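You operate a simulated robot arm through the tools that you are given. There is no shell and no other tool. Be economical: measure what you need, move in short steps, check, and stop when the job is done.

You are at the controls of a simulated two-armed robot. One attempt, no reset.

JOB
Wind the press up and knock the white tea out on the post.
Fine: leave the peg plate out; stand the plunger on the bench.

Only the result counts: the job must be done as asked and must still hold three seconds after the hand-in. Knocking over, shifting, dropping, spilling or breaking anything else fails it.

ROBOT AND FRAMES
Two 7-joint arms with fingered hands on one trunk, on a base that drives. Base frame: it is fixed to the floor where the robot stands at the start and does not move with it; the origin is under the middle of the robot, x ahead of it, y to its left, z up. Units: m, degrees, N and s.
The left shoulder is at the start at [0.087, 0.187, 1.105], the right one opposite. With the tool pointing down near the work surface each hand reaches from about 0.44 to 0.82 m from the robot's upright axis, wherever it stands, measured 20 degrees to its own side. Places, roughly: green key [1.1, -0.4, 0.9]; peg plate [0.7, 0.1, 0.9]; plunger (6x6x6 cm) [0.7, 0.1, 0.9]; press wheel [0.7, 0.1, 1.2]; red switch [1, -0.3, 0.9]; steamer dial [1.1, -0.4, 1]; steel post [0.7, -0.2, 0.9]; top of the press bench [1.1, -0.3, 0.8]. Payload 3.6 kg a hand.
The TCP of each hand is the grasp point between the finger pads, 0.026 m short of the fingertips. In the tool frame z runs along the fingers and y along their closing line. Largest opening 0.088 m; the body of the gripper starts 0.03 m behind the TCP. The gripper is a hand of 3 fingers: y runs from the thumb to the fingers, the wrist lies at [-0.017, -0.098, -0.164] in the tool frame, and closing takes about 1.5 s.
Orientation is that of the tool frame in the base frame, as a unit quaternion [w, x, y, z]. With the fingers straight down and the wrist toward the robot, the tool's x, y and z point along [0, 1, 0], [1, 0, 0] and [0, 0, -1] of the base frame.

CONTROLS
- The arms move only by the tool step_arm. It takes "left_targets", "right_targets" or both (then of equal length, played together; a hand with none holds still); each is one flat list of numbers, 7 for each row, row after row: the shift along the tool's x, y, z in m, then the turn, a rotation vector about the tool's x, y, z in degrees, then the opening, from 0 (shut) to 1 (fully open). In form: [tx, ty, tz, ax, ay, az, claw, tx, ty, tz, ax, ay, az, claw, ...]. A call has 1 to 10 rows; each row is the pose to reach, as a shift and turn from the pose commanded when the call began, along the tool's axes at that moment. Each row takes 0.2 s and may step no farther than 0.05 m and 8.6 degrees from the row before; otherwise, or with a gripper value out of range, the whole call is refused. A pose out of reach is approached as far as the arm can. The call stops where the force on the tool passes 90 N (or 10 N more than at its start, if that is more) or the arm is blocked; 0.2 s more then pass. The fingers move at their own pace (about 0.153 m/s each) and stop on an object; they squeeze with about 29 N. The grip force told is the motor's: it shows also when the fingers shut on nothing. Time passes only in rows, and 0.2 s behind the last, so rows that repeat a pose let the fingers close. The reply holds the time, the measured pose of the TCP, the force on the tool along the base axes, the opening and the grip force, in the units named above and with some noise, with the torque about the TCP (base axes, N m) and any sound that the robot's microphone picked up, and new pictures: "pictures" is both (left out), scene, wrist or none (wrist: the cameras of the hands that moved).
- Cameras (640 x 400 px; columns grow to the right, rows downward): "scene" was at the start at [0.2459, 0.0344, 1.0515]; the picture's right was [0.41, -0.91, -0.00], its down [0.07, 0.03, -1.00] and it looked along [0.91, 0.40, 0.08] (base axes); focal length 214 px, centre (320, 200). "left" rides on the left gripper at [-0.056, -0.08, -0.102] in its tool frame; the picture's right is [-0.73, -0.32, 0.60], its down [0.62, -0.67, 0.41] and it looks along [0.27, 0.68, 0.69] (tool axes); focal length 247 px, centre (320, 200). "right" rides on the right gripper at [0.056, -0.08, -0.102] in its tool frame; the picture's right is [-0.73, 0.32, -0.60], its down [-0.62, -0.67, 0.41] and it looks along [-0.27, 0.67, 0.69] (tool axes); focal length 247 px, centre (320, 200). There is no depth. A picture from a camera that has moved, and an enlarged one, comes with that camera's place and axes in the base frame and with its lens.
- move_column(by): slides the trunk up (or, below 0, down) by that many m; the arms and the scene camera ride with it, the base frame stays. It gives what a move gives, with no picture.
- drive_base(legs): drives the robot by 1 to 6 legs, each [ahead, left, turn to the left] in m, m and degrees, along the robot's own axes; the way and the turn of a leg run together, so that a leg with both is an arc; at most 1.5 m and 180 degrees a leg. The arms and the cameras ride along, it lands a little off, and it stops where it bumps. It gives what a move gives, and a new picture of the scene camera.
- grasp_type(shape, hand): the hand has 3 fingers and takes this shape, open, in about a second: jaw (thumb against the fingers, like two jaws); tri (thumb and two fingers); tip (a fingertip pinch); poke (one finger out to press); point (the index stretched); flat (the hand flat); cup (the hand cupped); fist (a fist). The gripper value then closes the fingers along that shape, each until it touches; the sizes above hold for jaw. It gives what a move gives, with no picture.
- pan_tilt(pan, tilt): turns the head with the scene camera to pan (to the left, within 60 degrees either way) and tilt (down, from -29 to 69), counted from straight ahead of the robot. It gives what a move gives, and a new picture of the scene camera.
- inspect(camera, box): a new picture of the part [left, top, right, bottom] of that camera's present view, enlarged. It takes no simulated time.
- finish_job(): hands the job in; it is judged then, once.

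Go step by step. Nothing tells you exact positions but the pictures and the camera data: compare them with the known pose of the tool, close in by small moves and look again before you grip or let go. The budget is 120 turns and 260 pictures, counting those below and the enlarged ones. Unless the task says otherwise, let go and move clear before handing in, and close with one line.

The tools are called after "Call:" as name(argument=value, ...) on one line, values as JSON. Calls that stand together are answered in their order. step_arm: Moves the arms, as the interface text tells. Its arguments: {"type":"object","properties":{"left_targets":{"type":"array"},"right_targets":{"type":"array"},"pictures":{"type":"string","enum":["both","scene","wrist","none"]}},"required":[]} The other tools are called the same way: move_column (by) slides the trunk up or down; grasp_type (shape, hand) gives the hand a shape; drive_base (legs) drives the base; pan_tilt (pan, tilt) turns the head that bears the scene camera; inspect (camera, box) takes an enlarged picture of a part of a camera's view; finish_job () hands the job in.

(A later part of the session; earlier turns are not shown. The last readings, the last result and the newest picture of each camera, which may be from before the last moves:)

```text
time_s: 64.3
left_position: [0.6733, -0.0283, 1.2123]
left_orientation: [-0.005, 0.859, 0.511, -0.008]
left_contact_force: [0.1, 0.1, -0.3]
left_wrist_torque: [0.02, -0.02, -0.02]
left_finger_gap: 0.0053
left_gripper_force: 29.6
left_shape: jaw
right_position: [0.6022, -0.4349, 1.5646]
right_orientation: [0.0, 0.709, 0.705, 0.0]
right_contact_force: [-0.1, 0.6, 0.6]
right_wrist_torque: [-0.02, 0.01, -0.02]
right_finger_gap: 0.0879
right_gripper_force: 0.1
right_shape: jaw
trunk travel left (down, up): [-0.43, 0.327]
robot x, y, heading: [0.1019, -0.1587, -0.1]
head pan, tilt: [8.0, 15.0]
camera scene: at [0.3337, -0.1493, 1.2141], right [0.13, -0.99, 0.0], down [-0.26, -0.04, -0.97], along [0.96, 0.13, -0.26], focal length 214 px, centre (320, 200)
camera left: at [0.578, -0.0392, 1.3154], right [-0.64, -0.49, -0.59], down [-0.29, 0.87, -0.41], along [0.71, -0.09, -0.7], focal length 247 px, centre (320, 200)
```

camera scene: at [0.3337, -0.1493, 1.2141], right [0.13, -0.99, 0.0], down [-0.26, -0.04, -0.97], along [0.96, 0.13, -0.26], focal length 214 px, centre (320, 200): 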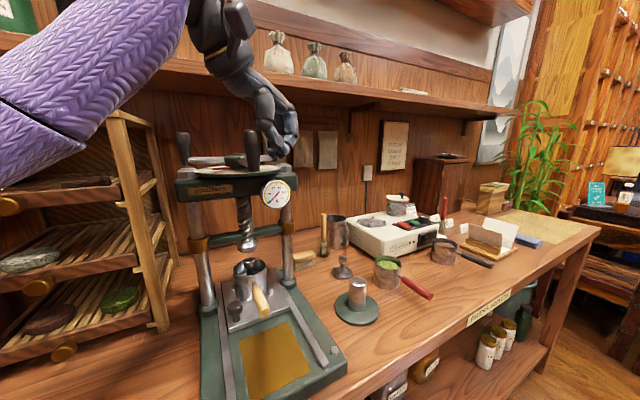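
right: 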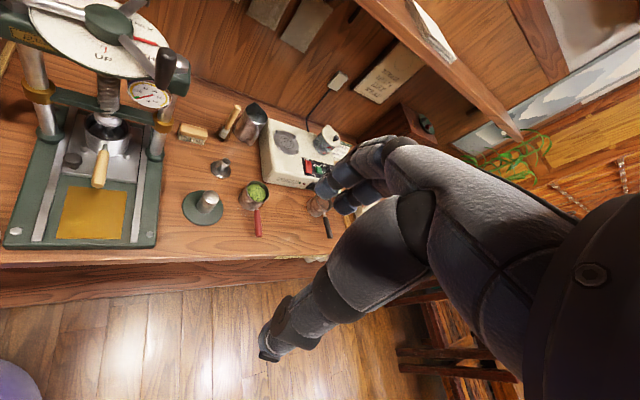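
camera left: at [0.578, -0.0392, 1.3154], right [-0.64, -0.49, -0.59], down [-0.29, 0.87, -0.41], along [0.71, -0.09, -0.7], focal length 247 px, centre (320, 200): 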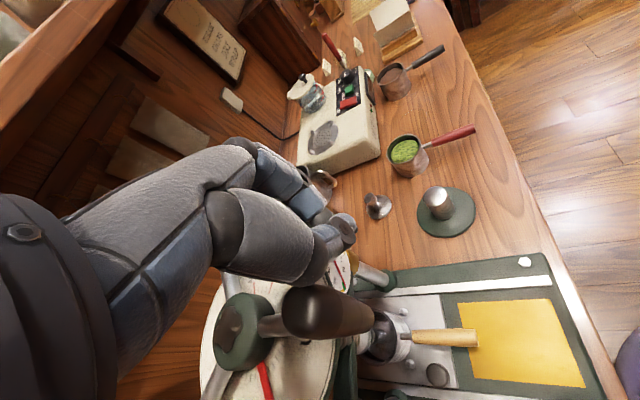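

The knob slipped out near the end, so I'll rise and read the dial.

Call:
step_arm(left_targets=[0, 0, -0.04, 0, 0, 0, 0.2, 0, 0, -0.085, 0, 0, 0, 0.6, 0.03, -0.03, -0.085, 0, 0, -4, 0.6, 0.06, -0.06, -0.085, 0, 0, -8, 0.6], pictures="both")

```text
time_s: 65.3
left_position: [0.6483, 0.0539, 1.2993]
left_orientation: [-0.005, 0.822, 0.57, -0.007]
left_contact_force: [-0.2, -0.7, -0.3]
left_wrist_torque: [0.04, 0.0, 0.01]
left_finger_gap: 0.0526
left_gripper_force: 0.0
left_shape: jaw
right_position: [0.6008, -0.4353, 1.5642]
right_orientation: [0.0, 0.71, 0.704, 0.001]
right_contact_force: [0.0, -0.3, 0.5]
right_wrist_torque: [-0.01, 0.01, 0.04]
right_finger_gap: 0.0878
right_gripper_force: 0.0
right_shape: jaw
trunk travel left (down, up): [-0.43, 0.327]
robot x, y, heading: [0.0999, -0.1588, -0.6]
head pan, tilt: [8.0, 15.0]
camera scene: at [0.3329, -0.1492, 1.2143], right [0.13, -0.99, 0.0], down [-0.26, -0.04, -0.97], along [0.96, 0.13, -0.26], focal length 214 px, centre (320, 200)
camera left: at [0.5562, 0.0297, 1.4011], right [-0.56, -0.58, -0.59], down [-0.41, 0.82, -0.4], along [0.72, 0.01, -0.7], focal length 247 px, centre (320, 200)
```

scene: 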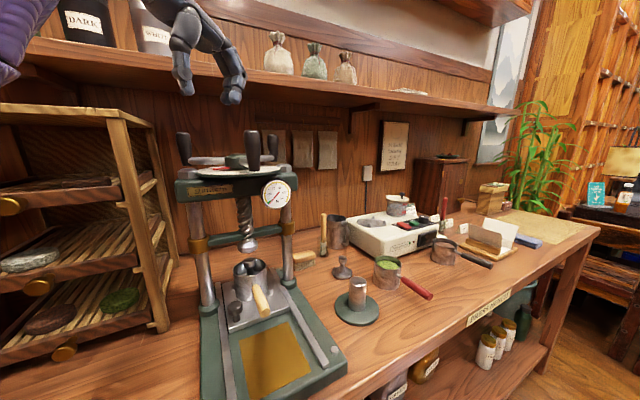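
left: 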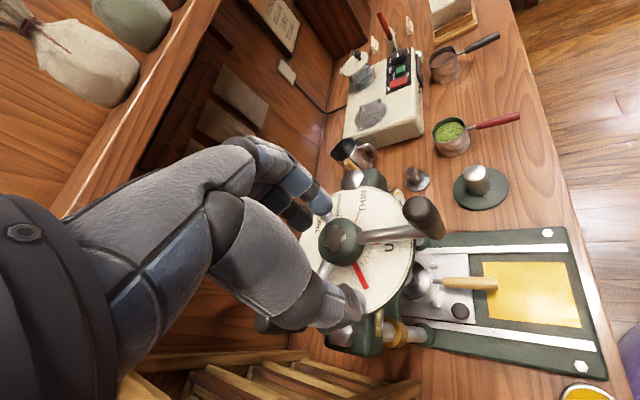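

The pointer is at about 155–160 degrees, so roughly 70 remain to UP. The next knob has come round to the same place, so I'll regrip there.

Call:
step_arm(left_targets=[0.036, 0.005, 0, 0, 0, -7, 0.6, 0.073, 0.009, 0, 0, 0, -14, 0.6, 0.107, 0.0115, 0, 0, 0, -20, 0.6, 0.107, 0.0115, 0.03, 0, 0, -20, 0.6, 0.107, 0.0115, 0.06, 0, 0, -20, 0.6, 0.107, 0.0115, 0.088, 0, 0, -20, 0.6, 0.107, 0.0115, 0.088, 0, 0, -20, 0, 0.107, 0.0115, 0.088, 0, 0, -20, 0, 0.107, 0.0115, 0.088, 0, 0, -20, 0], pictures="wrist")

```text
time_s: 67.3
left_position: [0.6985, 0.1492, 1.209]
left_orientation: [-0.006, 0.709, 0.705, -0.007]
left_contact_force: [1.2, 0.8, -2.2]
left_wrist_torque: [-0.06, -0.1, -0.07]
left_finger_gap: 0.008
left_gripper_force: 28.9
left_shape: jaw
right_position: [0.6025, -0.4335, 1.5643]
right_orientation: [0.0, 0.71, 0.704, 0.0]
right_contact_force: [0.0, -0.5, -0.6]
right_wrist_torque: [0.01, 0.01, 0.0]
right_finger_gap: 0.0879
right_gripper_force: 0.0
right_shape: jaw
trunk travel left (down, up): [-0.43, 0.327]
robot x, y, heading: [0.1004, -0.1621, -0.1]
head pan, tilt: [8.0, 15.0]
camera left: at [0.6193, 0.0952, 1.311], right [-0.33, -0.73, -0.59], down [-0.67, 0.63, -0.4], along [0.67, 0.26, -0.7], focal length 247 px, centre (320, 200)
```

left: 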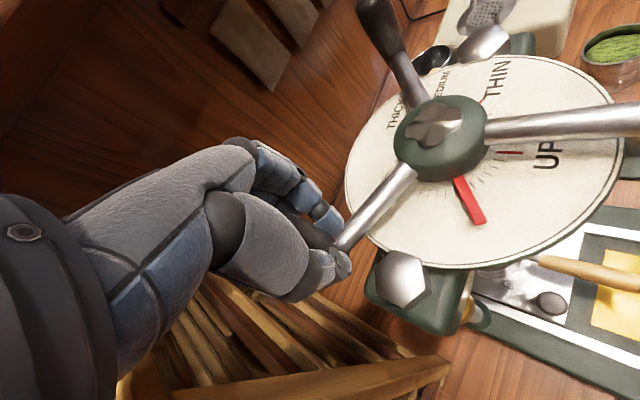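

Call:
step_arm(left_targets=[-0.0053, -0.016, 0, 0, 0, 2, 0, -0.0133, -0.0308, 0, 0, 0, 4, 0, -0.0237, -0.0441, 0, 0, 0, 6, 0, -0.0362, -0.0553, 0, 0, 0, 8, 0, -0.0505, -0.0641, 0, 0, 0, 10, 0, -0.0661, -0.07, 0, 0, 0, 12, 0], pictures="wrist")

Call:
inspect(camera="scene", box=[160, 120, 310, 310])

Call:
inspect(camera="right", box=[0, 0, 200, 160])

```text
time_s: 68.7
left_position: [0.6345, 0.1119, 1.209]
left_orientation: [-0.005, 0.762, 0.647, -0.001]
left_contact_force: [33.3, 72.7, 1.0]
left_wrist_torque: [3.36, -2.15, 3.02]
left_finger_gap: 0.0128
left_gripper_force: 28.8
left_shape: jaw
right_position: [0.6074, -0.4171, 1.565]
right_orientation: [0.002, 0.709, 0.705, -0.004]
right_contact_force: [0.2, -0.7, -0.7]
right_wrist_torque: [0.01, 0.0, 0.01]
right_finger_gap: 0.0875
right_gripper_force: 0.2
right_shape: jaw
trunk travel left (down, up): [-0.43, 0.327]
robot x, y, heading: [0.1017, -0.1577, -0.1]
head pan, tilt: [8.0, 15.0]
camera left: at [0.5477, 0.0695, 1.3103], right [-0.44, -0.67, -0.6], down [-0.56, 0.73, -0.4], along [0.71, 0.16, -0.69], focal length 247 px, centre (320, 200)
```

left: 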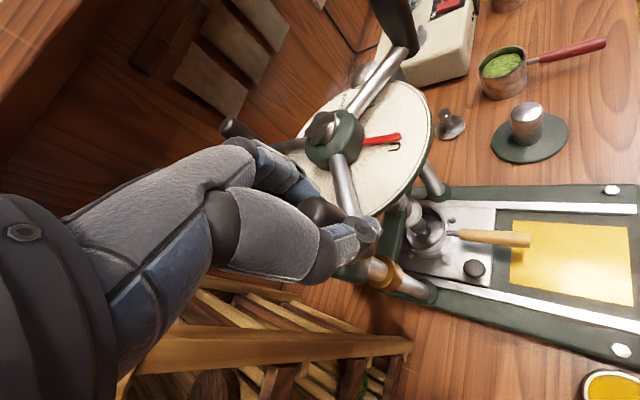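

```text
2.11 times, centred on (235, 215) of scene
camera zoom: at [0.3383, -0.1373, 1.2131], right [0.14, -0.99, 0.01], down [-0.26, -0.04, -0.96], along [0.96, 0.13, -0.26], focal length 452 px, centre (499, 168)
```

zoom: 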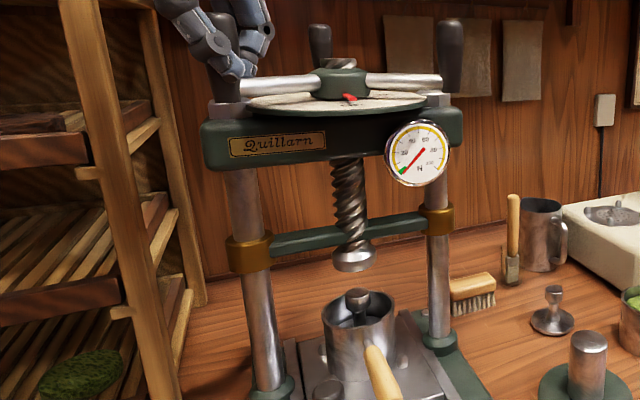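

```text
2.50 times, centred on (100, 80) of right
camera zoom: at [0.5301, -0.3612, 1.6678], right [0.32, -0.73, 0.6], down [-0.67, -0.62, -0.4], along [0.67, -0.28, -0.69], focal length 617 px, centre (870, 500)
```

zoom: 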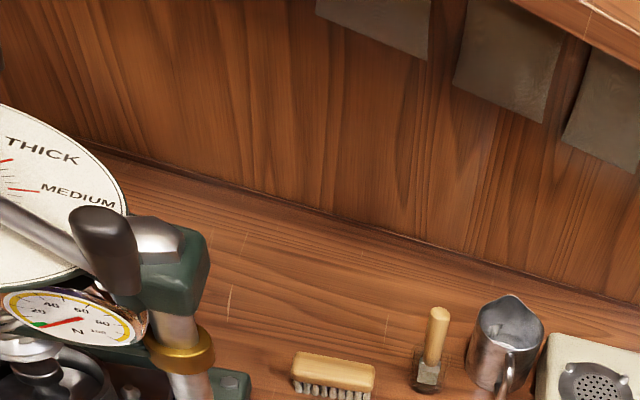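

The wheel met its stop with the pointer at UP, and the screw stands well clear of the plunger. I'll release and rise.

Call:
step_arm(left_targets=[0.01, 0.002, 0, 0, 0, 0, 0, 0.016, 0.002, 0, 0, 0, 0, 0.6, 0.016, 0.002, 0, 0, 0, 0, 0.6, 0.016, 0.002, -0.03, 0, 0, 0, 0.6, 0.016, 0.002, -0.075, 0, 0, 0, 0.6, -0.01, -0.04, -0.085, 0, 0, 0, 0.6], pictures="both")

Call:
inspect(camera="left", box=[320, 80, 640, 380])

```text
refused: row 6 steps farther than a row can; nothing moved
```

```text
1.33 times, centred on (480, 230) of left
camera zoom: at [0.5477, 0.0695, 1.3103], right [-0.44, -0.67, -0.6], down [-0.56, 0.73, -0.4], along [0.71, 0.16, -0.69], focal length 329 px, centre (107, 160)
```

zoom: 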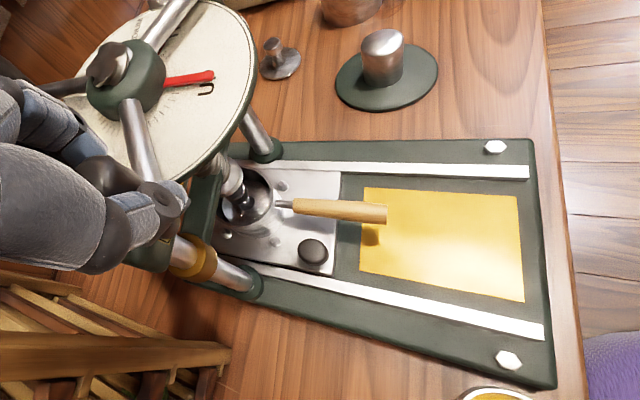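

Call:
step_arm(left_targets=[0.01, 0.002, 0, 0, 0, 0, 0, 0.016, 0.002, 0, 0, 0, 0, 0.6, 0.016, 0.002, 0, 0, 0, 0, 0.6, 0.016, 0.002, -0.03, 0, 0, 0, 0.6, 0.016, 0.002, -0.075, 0, 0, 0, 0.6, 0, -0.03, -0.085, 0, 0, 0, 0.6, 0, -0.07, -0.085, 0, 0, 0, 0.6, 0, -0.11, -0.085, 0, 0, 0, 0.6], pictures="both")

Call:
inspect(camera="left", box=[320, 30, 600, 280])

```text
time_s: 70.5
left_position: [0.5182, 0.1091, 1.2982]
left_orientation: [-0.005, 0.78, 0.626, -0.006]
left_contact_force: [0.9, -0.1, 0.9]
left_wrist_torque: [-0.01, -0.03, 0.01]
left_finger_gap: 0.0524
left_gripper_force: 0.1
left_shape: jaw
right_position: [0.6008, -0.4337, 1.5654]
right_orientation: [0.0, 0.71, 0.704, 0.001]
right_contact_force: [-0.2, 0.0, 0.1]
right_wrist_torque: [-0.01, 0.02, 0.02]
right_finger_gap: 0.0879
right_gripper_force: 0.0
right_shape: jaw
trunk travel left (down, up): [-0.43, 0.327]
robot x, y, heading: [0.104, -0.162, -0.4]
head pan, tilt: [8.0, 15.0]
camera scene: at [0.3323, -0.1497, 1.2145], right [0.13, -0.99, 0.0], down [-0.26, -0.03, -0.97], along [0.96, 0.13, -0.26], focal length 214 px, centre (320, 200)
camera left: at [0.4297, 0.0711, 1.4002], right [-0.48, -0.65, -0.59], down [-0.52, 0.75, -0.4], along [0.71, 0.11, -0.7], focal length 247 px, centre (320, 200)
```

scene: 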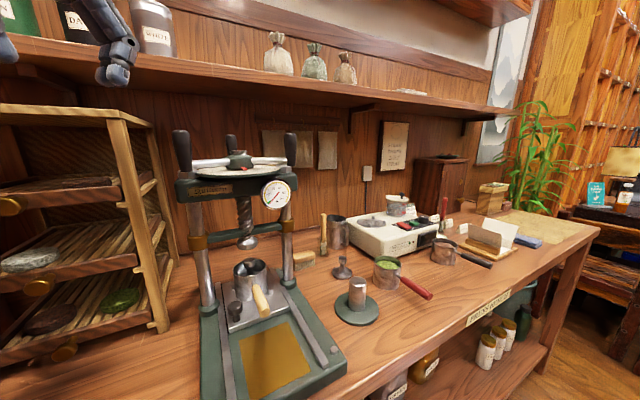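
left: 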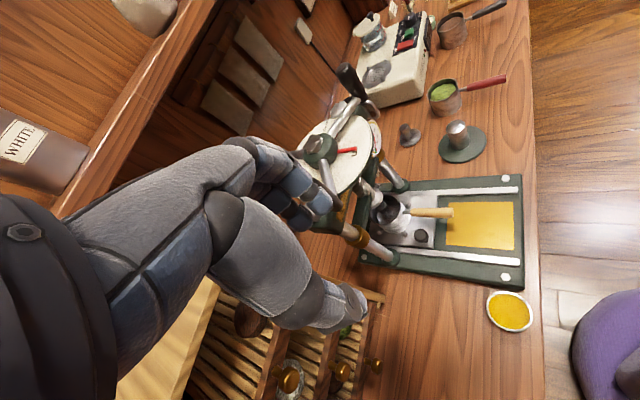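

```text
1.60 times, centred on (460, 155) of left
camera zoom: at [0.4297, 0.0711, 1.4002], right [-0.48, -0.65, -0.59], down [-0.52, 0.75, -0.4], along [0.71, 0.11, -0.7], focal length 395 px, centre (96, 272)
```

zoom: 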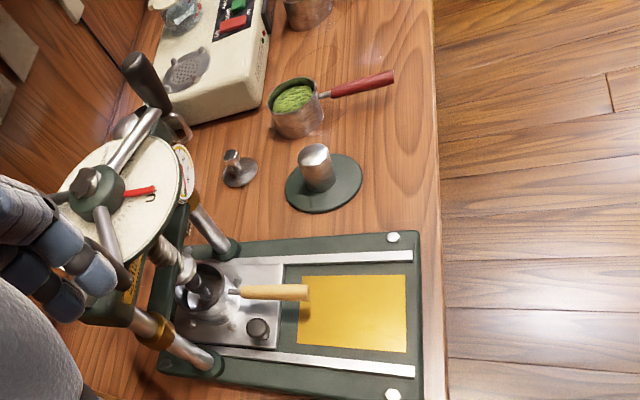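

The press is wound up. Next I'll slide the peg plate out by its knob, which I place at about [0.634, 0.048, top z 0.93]. Before that I'll lower the trunk for bench-height work.

Call:
move_column(by=-0.18)

Call:
pan_tilt(pan=15, tilt=25)

Call:
inspect(camera="left", box=[0, 0, 640, 400])

Call:
inspect(camera="scene", box=[180, 180, 400, 340])

```text
time_s: 72.5
left_position: [0.5202, 0.1067, 1.1186]
left_orientation: [-0.004, 0.779, 0.627, -0.006]
left_contact_force: [0.3, -0.6, 0.7]
left_wrist_torque: [0.02, 0.0, 0.0]
left_finger_gap: 0.0526
left_gripper_force: 0.0
left_shape: jaw
right_position: [0.6017, -0.4335, 1.3863]
right_orientation: [0.001, 0.71, 0.705, 0.001]
right_contact_force: [-0.3, 0.3, 0.1]
right_wrist_torque: [0.01, 0.0, -0.01]
right_finger_gap: 0.0878
right_gripper_force: 0.0
right_shape: jaw
trunk travel left (down, up): [-0.25, 0.507]
robot x, y, heading: [0.1016, -0.1596, -0.3]
head pan, tilt: [8.0, 15.0]
```

```text
time_s: 73.2
left_position: [0.5207, 0.1069, 1.1179]
left_orientation: [-0.005, 0.779, 0.626, -0.007]
left_contact_force: [-0.8, 0.8, 0.3]
left_wrist_torque: [0.0, -0.03, 0.01]
left_finger_gap: 0.0531
left_gripper_force: 0.1
left_shape: jaw
right_position: [0.6017, -0.4343, 1.3842]
right_orientation: [-0.001, 0.71, 0.705, 0.001]
right_contact_force: [-0.4, -0.9, 0.1]
right_wrist_torque: [-0.02, 0.02, 0.02]
right_finger_gap: 0.0877
right_gripper_force: 0.1
right_shape: jaw
trunk travel left (down, up): [-0.25, 0.507]
robot x, y, heading: [0.0982, -0.1647, -0.2]
head pan, tilt: [15.0, 25.0]
camera scene: at [0.355, -0.1388, 1.0043], right [0.25, -0.97, 0.0], down [-0.41, -0.11, -0.91], along [0.88, 0.23, -0.42], focal length 214 px, centre (320, 200)
```

scene: 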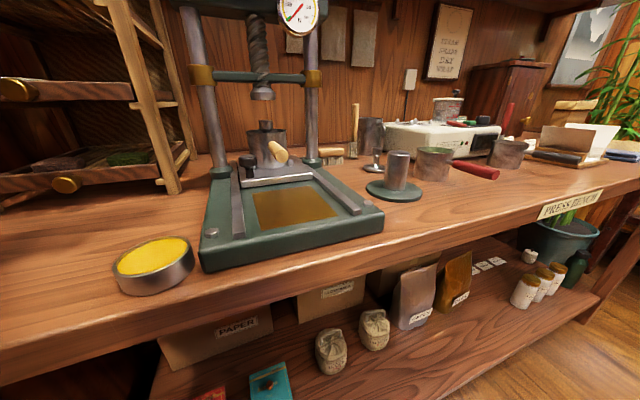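

```text
1.00 times, centred on (320, 200) of left (not enlarged: the box is as wide or as high as the picture)
camera zoom: at [0.4316, 0.0708, 1.2201], right [-0.48, -0.65, -0.59], down [-0.52, 0.75, -0.4], along [0.71, 0.12, -0.7], focal length 247 px, centre (320, 200)
```

zoom: 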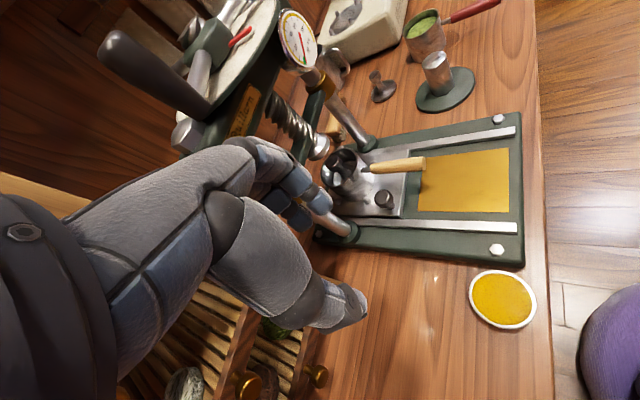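

```text
2.50 times, centred on (290, 260) of scene
camera zoom: at [0.355, -0.1388, 1.0043], right [0.25, -0.97, 0.0], down [-0.41, -0.11, -0.91], along [0.88, 0.23, -0.42], focal length 536 px, centre (395, 50)
```

zoom: 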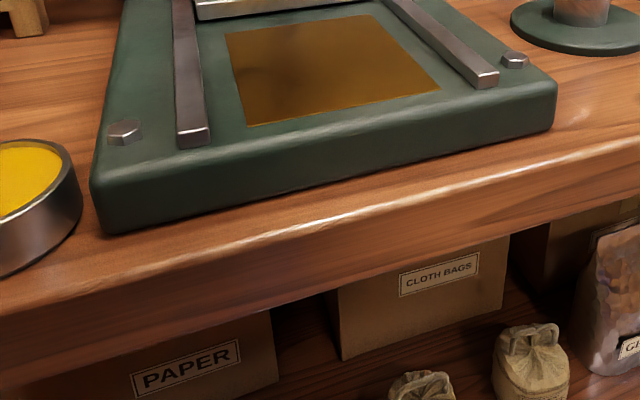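

The knob top is at about [0.638, 0.050, 0.922]. I'll go down first, then forward over it.

Call:
step_arm(left_targets=[0, 0, 0.04, 0, 0, 0, 0.6, -0.005, 0.02, 0.08, 0, 0, 0, 0.6, -0.015, 0.055, 0.105, 0, 0, 0, 0.6, -0.022, 0.09, 0.118, 0, 0, 0, 0.6, -0.027, 0.1255, 0.122, 0, 0, 0, 0.6], pictures="both")

Call:
inspect(camera="left", box=[300, 120, 560, 300])

```text
time_s: 74.4
left_position: [0.6346, 0.0544, 0.9928]
left_orientation: [-0.005, 0.78, 0.626, -0.005]
left_contact_force: [0.8, 0.3, -0.2]
left_wrist_torque: [0.0, -0.01, 0.0]
left_finger_gap: 0.0528
left_gripper_force: 0.0
left_shape: jaw
right_position: [0.6024, -0.4341, 1.3839]
right_orientation: [-0.001, 0.709, 0.705, 0.001]
right_contact_force: [0.3, 0.2, -0.5]
right_wrist_torque: [-0.01, 0.0, -0.01]
right_finger_gap: 0.0877
right_gripper_force: 0.1
right_shape: jaw
trunk travel left (down, up): [-0.25, 0.507]
robot x, y, heading: [0.0976, -0.1623, 0.2]
head pan, tilt: [15.0, 25.0]
camera scene: at [0.3554, -0.1389, 1.0041], right [0.25, -0.97, 0.0], down [-0.41, -0.11, -0.91], along [0.88, 0.23, -0.42], focal length 214 px, centre (320, 200)
camera left: at [0.5461, 0.0171, 1.0961], right [-0.48, -0.65, -0.59], down [-0.52, 0.75, -0.4], along [0.71, 0.12, -0.7], focal length 247 px, centre (320, 200)
```

scene: 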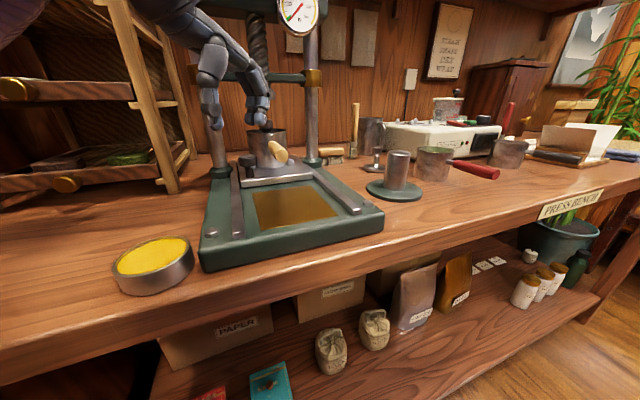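
left: 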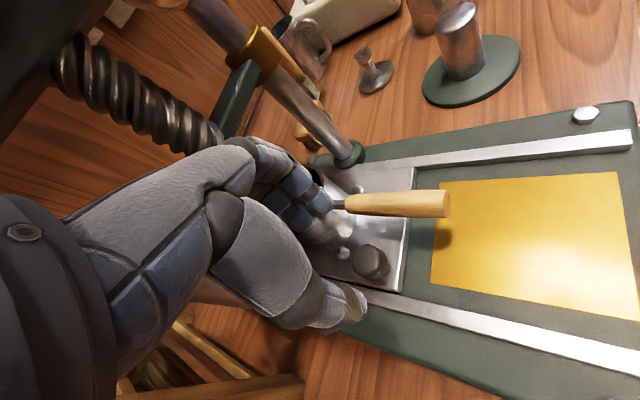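

```text
2.22 times, centred on (430, 210) of left
camera zoom: at [0.5461, 0.0171, 1.0961], right [-0.48, -0.65, -0.59], down [-0.52, 0.75, -0.4], along [0.71, 0.12, -0.7], focal length 549 px, centre (76, 178)
```

zoom: 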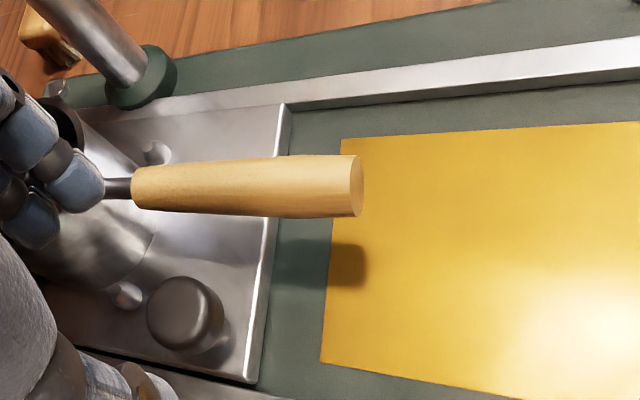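

The handle runs close by the fingers, so I'll turn the hand about 24° the other way, narrow the opening, and lower onto the knob.

Call:
step_arm(left_targets=[0.0015, 0.001, 0, 0, 0, -8, 0.5, 0.003, 0.003, 0, 0, 0, -16, 0.5, 0.0046, 0.004, 0, 0, 0, -24, 0.5, 0.0046, 0.004, 0.03, 0, 0, -24, 0.5], pictures="both")

Call:
inspect(camera="scene", box=[190, 70, 320, 200])

```text
time_s: 75.4
left_position: [0.6394, 0.0577, 0.9647]
left_orientation: [-0.007, 0.632, 0.775, -0.006]
left_contact_force: [-0.3, 0.6, -0.2]
left_wrist_torque: [0.0, 0.0, 0.03]
left_finger_gap: 0.0445
left_gripper_force: 0.1
left_shape: jaw
right_position: [0.6033, -0.4343, 1.3846]
right_orientation: [-0.001, 0.71, 0.704, 0.0]
right_contact_force: [0.6, -0.6, -0.3]
right_wrist_torque: [-0.03, 0.0, 0.0]
right_finger_gap: 0.0877
right_gripper_force: 0.0
right_shape: jaw
trunk travel left (down, up): [-0.25, 0.507]
robot x, y, heading: [0.1001, -0.159, -0.4]
head pan, tilt: [15.0, 25.0]
camera scene: at [0.3552, -0.1385, 1.0042], right [0.25, -0.97, 0.0], down [-0.41, -0.11, -0.91], along [0.88, 0.23, -0.42], focal length 214 px, centre (320, 200)
camera left: at [0.5739, -0.0125, 1.0662], right [-0.17, -0.78, -0.6], down [-0.78, 0.48, -0.4], along [0.6, 0.4, -0.7], focal length 247 px, centre (320, 200)
```

scene: 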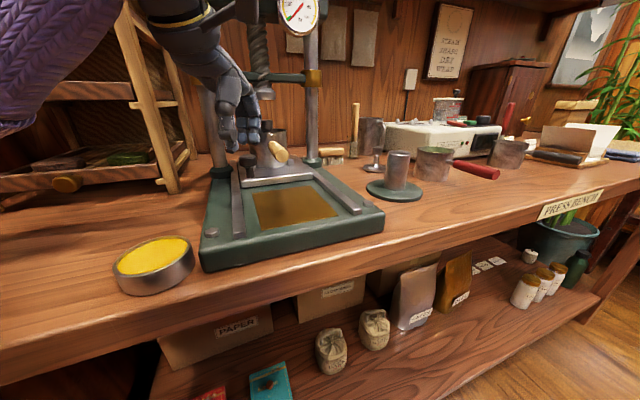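
left: 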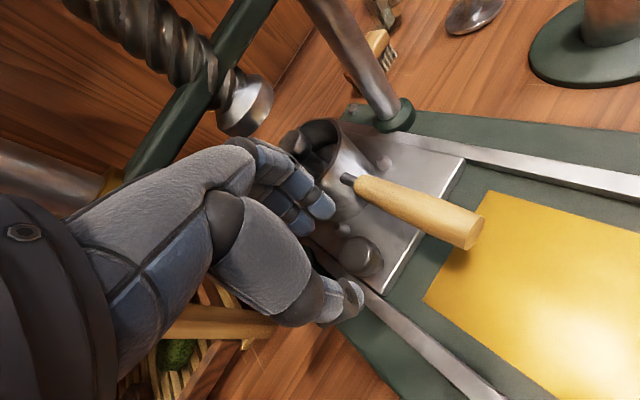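

```text
3.08 times, centred on (255, 135) of scene
camera zoom: at [0.3552, -0.1385, 1.0042], right [0.25, -0.97, 0.0], down [-0.41, -0.11, -0.91], along [0.88, 0.23, -0.42], focal length 660 px, centre (520, 400)
```

zoom: 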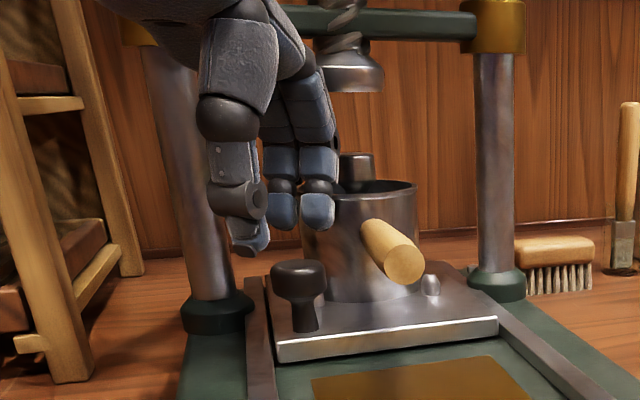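

Call:
step_arm(left_targets=[-0.005, -0.002, 0.018, 0, 0, 0, 0.5, -0.005, -0.002, 0.034, 0, 0, 0, 0.5, -0.005, -0.002, 0.034, 0, 0, 0, 0, -0.005, -0.002, 0.034, 0, 0, 0, 0, -0.005, -0.002, 0.034, 0, 0, 0, 0], pictures="wrist")

Call:
inspect(camera="scene", box=[190, 70, 320, 200])

```text
time_s: 76.6
left_position: [0.6378, 0.0526, 0.927]
left_orientation: [-0.011, 0.632, 0.775, -0.007]
left_contact_force: [-2.6, -3.2, -20.7]
left_wrist_torque: [0.03, 0.1, 0.13]
left_finger_gap: 0.0111
left_gripper_force: 29.0
left_shape: jaw
right_position: [0.6028, -0.4327, 1.3838]
right_orientation: [-0.001, 0.709, 0.705, 0.0]
right_contact_force: [-1.0, -0.5, 0.0]
right_wrist_torque: [0.01, -0.02, 0.06]
right_finger_gap: 0.088
right_gripper_force: 0.0
right_shape: jaw
trunk travel left (down, up): [-0.25, 0.507]
robot x, y, heading: [0.0992, -0.1594, -0.1]
head pan, tilt: [15.0, 25.0]
camera left: at [0.5731, -0.0182, 1.029], right [-0.18, -0.78, -0.6], down [-0.79, 0.48, -0.39], along [0.59, 0.4, -0.7], focal length 247 px, centre (320, 200)
```

left: 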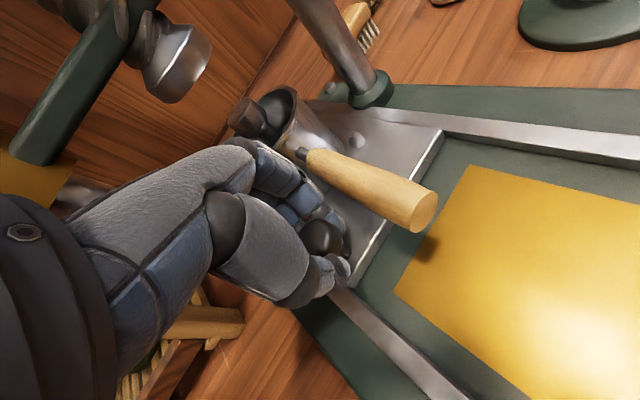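

```text
3.08 times, centred on (255, 135) of scene
camera zoom: at [0.3562, -0.1386, 1.0036], right [0.25, -0.97, 0.0], down [-0.41, -0.11, -0.91], along [0.88, 0.23, -0.42], focal length 660 px, centre (520, 400)
```

zoom: 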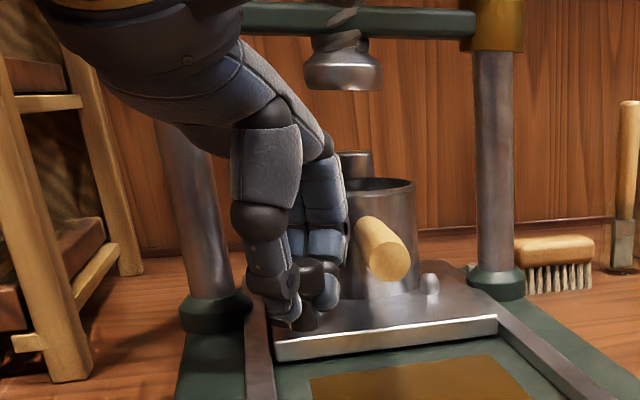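

The knob is gripped. I'll pull the plate straight out toward the robot.

Call:
step_arm(left_targets=[0.004, -0.0196, 0.003, 0, 0, 0, 0, 0.008, -0.0392, 0.003, 0, 0, 0, 0, 0.012, -0.0588, 0.003, 0, 0, 0, 0, 0.016, -0.0784, 0.003, 0, 0, 0, 0], pictures="both")

```text
time_s: 77.6
left_position: [0.5575, 0.0534, 0.9286]
left_orientation: [-0.006, 0.632, 0.775, -0.004]
left_contact_force: [0.3, 0.5, 0.8]
left_wrist_torque: [0.0, -0.03, 0.0]
left_finger_gap: 0.0074
left_gripper_force: 28.8
left_shape: jaw
right_position: [0.6014, -0.4329, 1.3858]
right_orientation: [-0.001, 0.709, 0.705, 0.001]
right_contact_force: [-0.8, -0.1, 0.3]
right_wrist_torque: [0.01, -0.01, -0.01]
right_finger_gap: 0.0881
right_gripper_force: 0.0
right_shape: jaw
trunk travel left (down, up): [-0.25, 0.507]
robot x, y, heading: [0.1005, -0.1581, -0.3]
head pan, tilt: [15.0, 25.0]
camera scene: at [0.3547, -0.1381, 1.0044], right [0.25, -0.97, 0.0], down [-0.41, -0.11, -0.91], along [0.88, 0.23, -0.42], focal length 214 px, centre (320, 200)
camera left: at [0.4918, -0.017, 1.0303], right [-0.17, -0.78, -0.6], down [-0.78, 0.48, -0.4], along [0.6, 0.4, -0.7], focal length 247 px, centre (320, 200)
```

scene: 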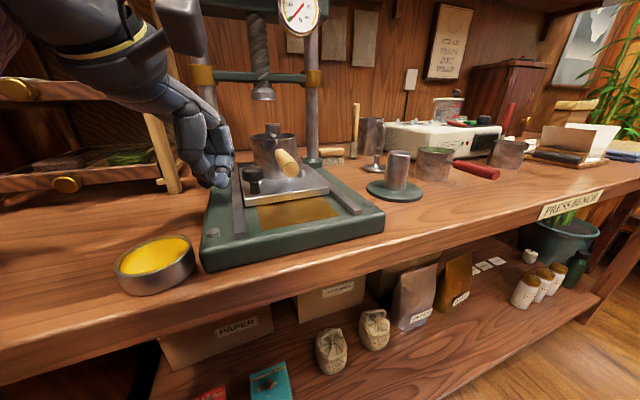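
left: 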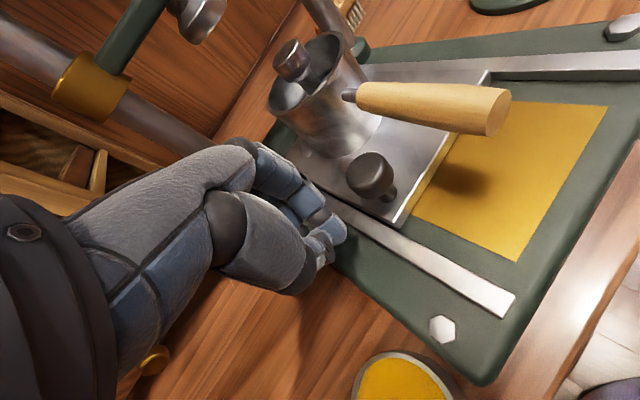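

The plate slid about 7 cm along the press's own axis, which points toward about 216°, before the knob slipped out. I'll retire the left hand and use the right arm, which faces that axis.

Call:
step_arm(left_targets=[0, 0, -0.03, 0, 0, 0, 0.3, 0.015, -0.03, -0.06, 0, 0, 0, 0.3, 0.03, -0.06, -0.09, 0, 0, 0, 0.3, 0.06, -0.08, -0.12, 0, 0, 0, 0.3, 0.09, -0.09, -0.155, 0, 0, 0, 0.3, 0.12, -0.1, -0.19, 0, 0, 0, 0.3], right_targets=[0.02, 0.0, 0.04, 0, 0, 0, 0.6, 0.04, 0, 0.08, 0, 0, 0, 0.6, 0.06, 0, 0.12, 0, 0, 0, 0.6, 0.08, 0, 0.16, 0, 0, 0, 0.6, 0.1, -0.01, 0.2, 0, 0, 0, 0.6, 0.12, -0.02, 0.24, 0, 0, 0, 0.6], pictures="both")

```text
time_s: 79.2
left_position: [0.4735, 0.1217, 1.1219]
left_orientation: [-0.012, 0.663, 0.748, -0.003]
left_contact_force: [0.6, 0.1, -0.1]
left_wrist_torque: [0.04, 0.02, 0.01]
left_finger_gap: 0.0265
left_gripper_force: 0.2
left_shape: jaw
left hand out of reach, approached as far as the arm can: row 3, 4, 5
right_position: [0.5918, -0.3406, 1.1439]
right_orientation: [-0.004, 0.726, 0.688, 0.005]
right_contact_force: [-0.7, 0.0, 0.1]
right_wrist_torque: [0.01, -0.01, -0.01]
right_finger_gap: 0.0532
right_gripper_force: 0.1
right_shape: jaw
trunk travel left (down, up): [-0.25, 0.507]
robot x, y, heading: [0.1088, -0.1562, -3.2]
head pan, tilt: [15.0, 25.0]
stopped in row 6 (left hand): the arm was blocked; the commanded pose is now the measured one
camera scene: at [0.3723, -0.1547, 1.0039], right [0.21, -0.98, -0.01], down [-0.42, -0.08, -0.91], along [0.88, 0.19, -0.43], focal length 214 px, centre (320, 200)
camera right: at [0.515, -0.2822, 1.2468], right [0.28, -0.76, 0.59], down [-0.7, -0.58, -0.42], along [0.66, -0.29, -0.69], focal length 247 px, centre (320, 200)
camera left: at [0.4021, 0.0556, 1.2239], right [-0.24, -0.76, -0.6], down [-0.74, 0.54, -0.39], along [0.62, 0.35, -0.7], focal length 247 px, centre (320, 200)
```

scene: 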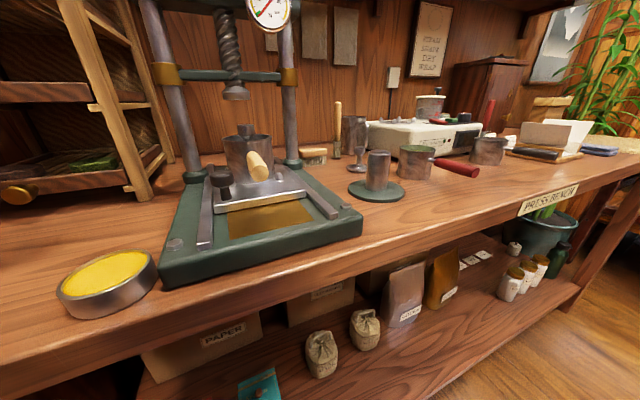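
right: 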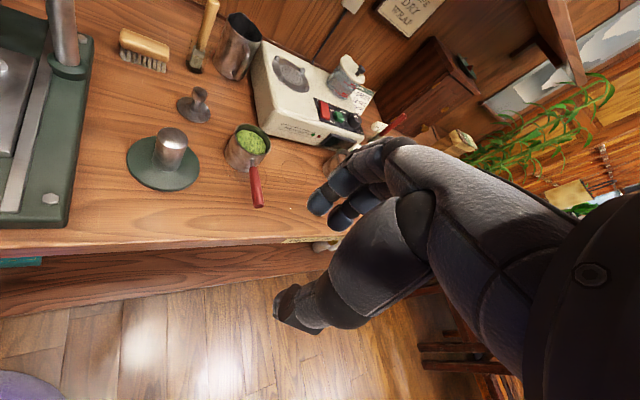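
left: 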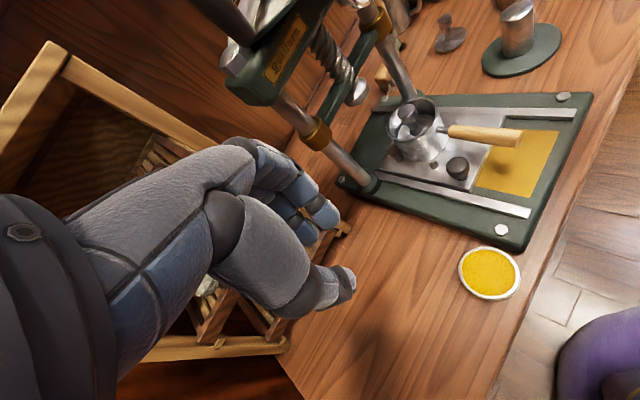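

The left elbow touched the cabinet and nudged my heading by 3°, but nothing on the bench moved. The plate knob is now at about [0.588, 0.012]. I'll bring the right hand over it, turned to face along the rails.

Call:
step_arm(right_targets=[0.044, -0.003, 0.01, 0, 0, -4.9, 0.6, 0.088, -0.006, 0.02, 0, 0, -9.8, 0.6, 0.132, -0.009, 0.03, 0, 0, -14.6, 0.6, 0.176, -0.012, 0.04, 0, 0, -19.5, 0.6, 0.22, -0.015, 0.055, 0, 0, -24.4, 0.6, 0.264, -0.018, 0.07, 0, 0, -29.3, 0.6, 0.308, -0.021, 0.09, 0, 0, -34.1, 0.6, 0.352, -0.023, 0.11, 0, 0, -39, 0.6], pictures="both")

```text
time_s: 81.0
left_position: [0.4726, 0.1216, 1.1207]
left_orientation: [-0.013, 0.662, 0.749, -0.003]
left_contact_force: [0.7, 0.0, -0.6]
left_wrist_torque: [0.02, -0.01, 0.03]
left_finger_gap: 0.0266
left_gripper_force: 0.1
left_shape: jaw
right_position: [0.5869, 0.0151, 1.0371]
right_orientation: [-0.004, 0.453, 0.891, 0.007]
right_contact_force: [0.4, -0.1, -0.2]
right_wrist_torque: [-0.03, -0.02, -0.03]
right_finger_gap: 0.053
right_gripper_force: 0.0
right_shape: jaw
trunk travel left (down, up): [-0.25, 0.507]
robot x, y, heading: [0.113, -0.1567, -2.9]
head pan, tilt: [15.0, 25.0]
camera scene: at [0.3736, -0.1543, 1.0027], right [0.21, -0.98, -0.01], down [-0.42, -0.08, -0.9], along [0.88, 0.2, -0.43], focal length 214 px, centre (320, 200)
camera right: at [0.4915, 0.0113, 1.1396], right [0.69, -0.41, 0.59], down [-0.17, -0.89, -0.42], along [0.7, 0.19, -0.69], focal length 247 px, centre (320, 200)
```

scene: 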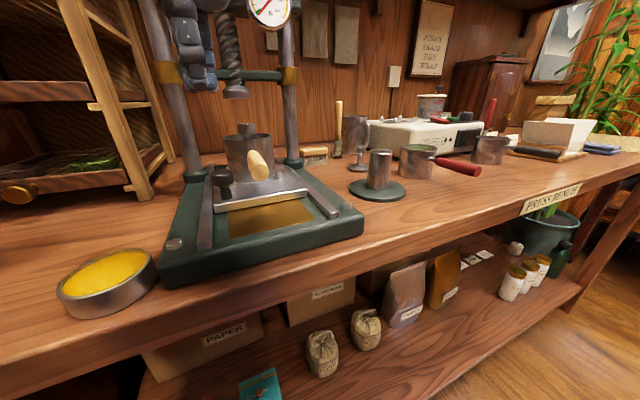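
right: 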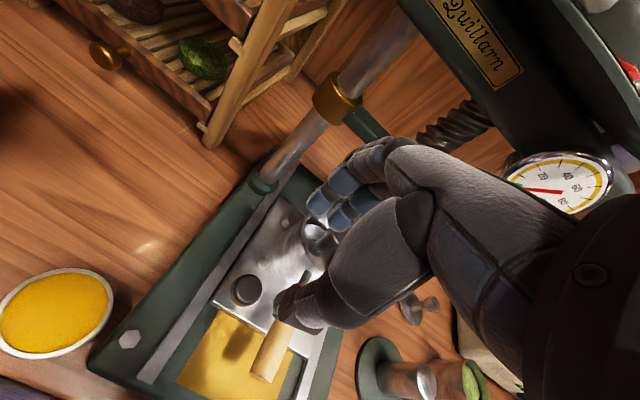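

Call:
step_arm(right_targets=[0.008, -0.002, 0.035, 0, 0, 0, 0.45, 0.008, -0.002, 0.07, 0, 0, 0, 0.45, 0.008, -0.002, 0.085, 0, 0, 0, 0.45], pictures="both")

Call:
inspect(camera="scene", box=[150, 80, 310, 240])

```text
time_s: 81.8
left_position: [0.4737, 0.1218, 1.1206]
left_orientation: [-0.014, 0.663, 0.748, -0.002]
left_contact_force: [0.3, -0.3, -1.0]
left_wrist_torque: [0.02, 0.04, -0.03]
left_finger_gap: 0.0265
left_gripper_force: 0.0
left_shape: jaw
right_position: [0.5816, 0.0219, 0.9513]
right_orientation: [-0.005, 0.453, 0.891, 0.007]
right_contact_force: [-0.2, -0.2, -0.5]
right_wrist_torque: [0.02, -0.03, 0.01]
right_finger_gap: 0.04
right_gripper_force: 0.1
right_shape: jaw
trunk travel left (down, up): [-0.25, 0.507]
robot x, y, heading: [0.1096, -0.1552, -2.9]
head pan, tilt: [15.0, 25.0]
camera scene: at [0.3737, -0.1543, 1.0026], right [0.21, -0.98, -0.01], down [-0.42, -0.08, -0.9], along [0.88, 0.2, -0.43], focal length 214 px, centre (320, 200)
camera right: at [0.4855, 0.018, 1.0537], right [0.69, -0.42, 0.59], down [-0.17, -0.89, -0.43], along [0.7, 0.19, -0.69], focal length 247 px, centre (320, 200)
```

scene: 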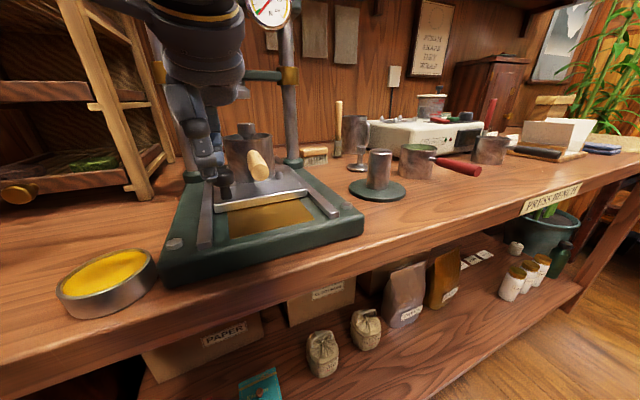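
right: 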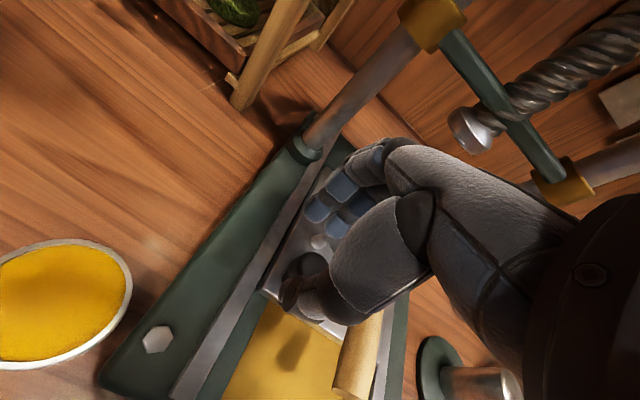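

```text
2.50 times, centred on (230, 160) of scene
camera zoom: at [0.3737, -0.1543, 1.0026], right [0.21, -0.98, -0.01], down [-0.42, -0.08, -0.9], along [0.88, 0.2, -0.43], focal length 536 px, centre (545, 300)
```

zoom: 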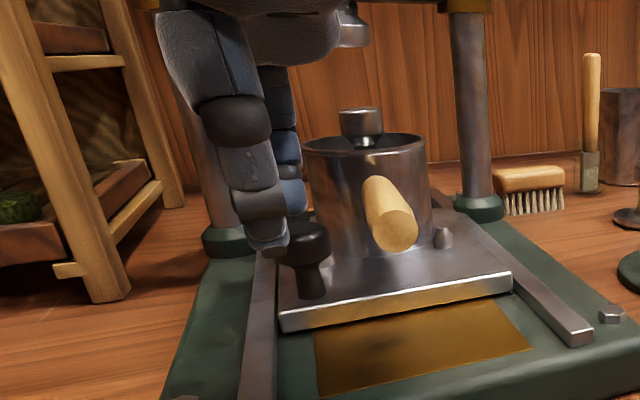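

Call:
step_arm(right_targets=[-0.006, -0.006, 0.013, 0, 0, 0, 0.45, -0.006, -0.006, 0.027, 0, 0, 0, 0.45, -0.006, -0.006, 0.027, 0, 0, 0, 0, -0.006, -0.006, 0.027, 0, 0, 0, 0, -0.006, -0.006, 0.027, 0, 0, 0, 0], pictures="wrist")

Call:
inspect(camera="scene", box=[150, 80, 310, 240])

```text
time_s: 83.0
left_position: [0.4739, 0.1218, 1.1205]
left_orientation: [-0.013, 0.663, 0.749, -0.003]
left_contact_force: [0.4, -0.3, 0.6]
left_wrist_torque: [-0.02, -0.02, 0.01]
left_finger_gap: 0.0263
left_gripper_force: 0.0
left_shape: jaw
right_position: [0.5806, 0.0141, 0.9215]
right_orientation: [-0.005, 0.453, 0.891, 0.004]
right_contact_force: [0.2, -2.3, -13.4]
right_wrist_torque: [0.16, -0.29, 0.16]
right_finger_gap: 0.0128
right_gripper_force: 29.4
right_shape: jaw
trunk travel left (down, up): [-0.25, 0.507]
robot x, y, heading: [0.113, -0.1539, -2.7]
head pan, tilt: [15.0, 25.0]
camera right: at [0.4844, 0.0094, 1.0251], right [0.69, -0.41, 0.59], down [-0.17, -0.89, -0.42], along [0.7, 0.19, -0.69], focal length 247 px, centre (320, 200)
```

right: 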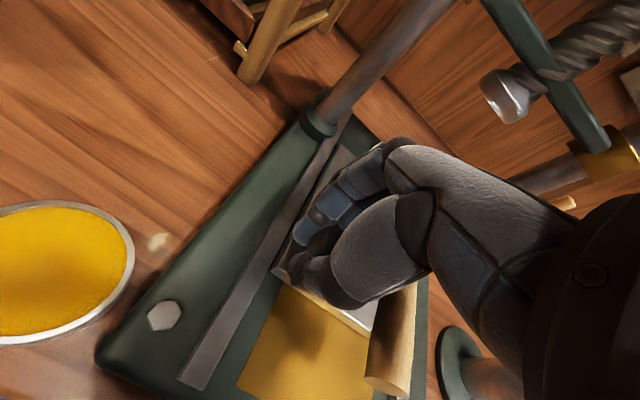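

```text
2.50 times, centred on (230, 160) of scene
camera zoom: at [0.3738, -0.1544, 1.0024], right [0.21, -0.98, -0.01], down [-0.42, -0.08, -0.9], along [0.88, 0.2, -0.43], focal length 536 px, centre (545, 300)
```

zoom: 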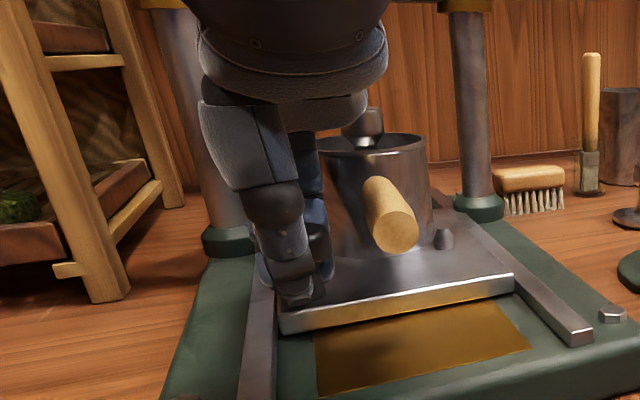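

Call:
step_arm(right_targets=[0.0005, -0.013, 0.002, 0, 0, 0, 0, 0.001, -0.026, 0.002, 0, 0, 0, 0, 0.0015, -0.039, 0.002, 0, 0, 0, 0, 0.002, -0.052, 0.002, 0, 0, 0, 0], pictures="both")

```text
time_s: 84.0
left_position: [0.4746, 0.1238, 1.1224]
left_orientation: [-0.013, 0.662, 0.75, -0.003]
left_contact_force: [0.4, -0.4, -0.6]
left_wrist_torque: [0.01, 0.01, 0.0]
left_finger_gap: 0.0261
left_gripper_force: 0.1
left_shape: jaw
right_position: [0.541, -0.0161, 0.922]
right_orientation: [-0.003, 0.456, 0.89, 0.009]
right_contact_force: [22.1, 5.0, -12.6]
right_wrist_torque: [0.19, -0.48, 0.2]
right_finger_gap: 0.013
right_gripper_force: 29.1
right_shape: jaw
trunk travel left (down, up): [-0.25, 0.507]
robot x, y, heading: [0.1137, -0.1509, -2.7]
head pan, tilt: [15.0, 25.0]
camera scene: at [0.3747, -0.1545, 1.0021], right [0.21, -0.98, -0.01], down [-0.42, -0.08, -0.9], along [0.88, 0.2, -0.43], focal length 214 px, centre (320, 200)
camera right: at [0.4437, -0.0194, 1.0244], right [0.69, -0.42, 0.59], down [-0.17, -0.89, -0.43], along [0.71, 0.19, -0.68], focal length 247 px, centre (320, 200)
```

scene: 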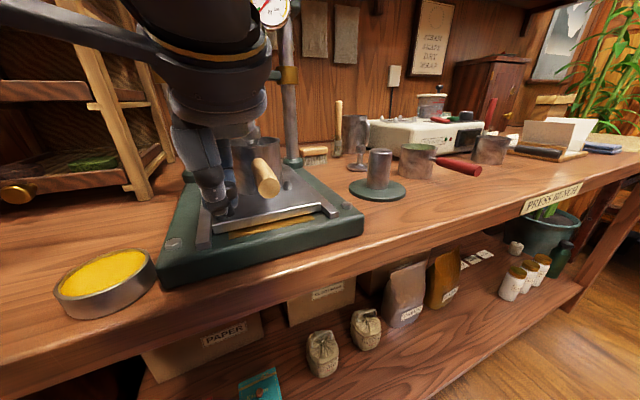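
right: 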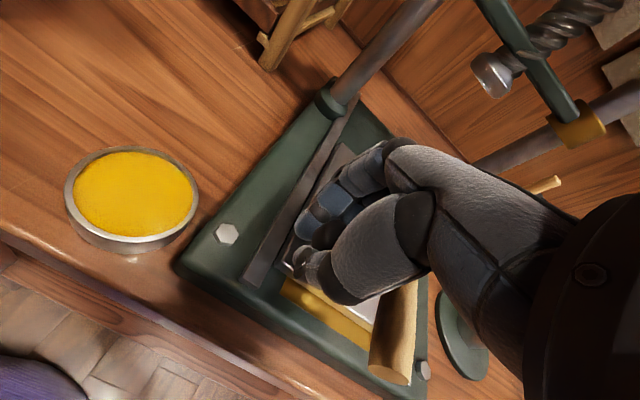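

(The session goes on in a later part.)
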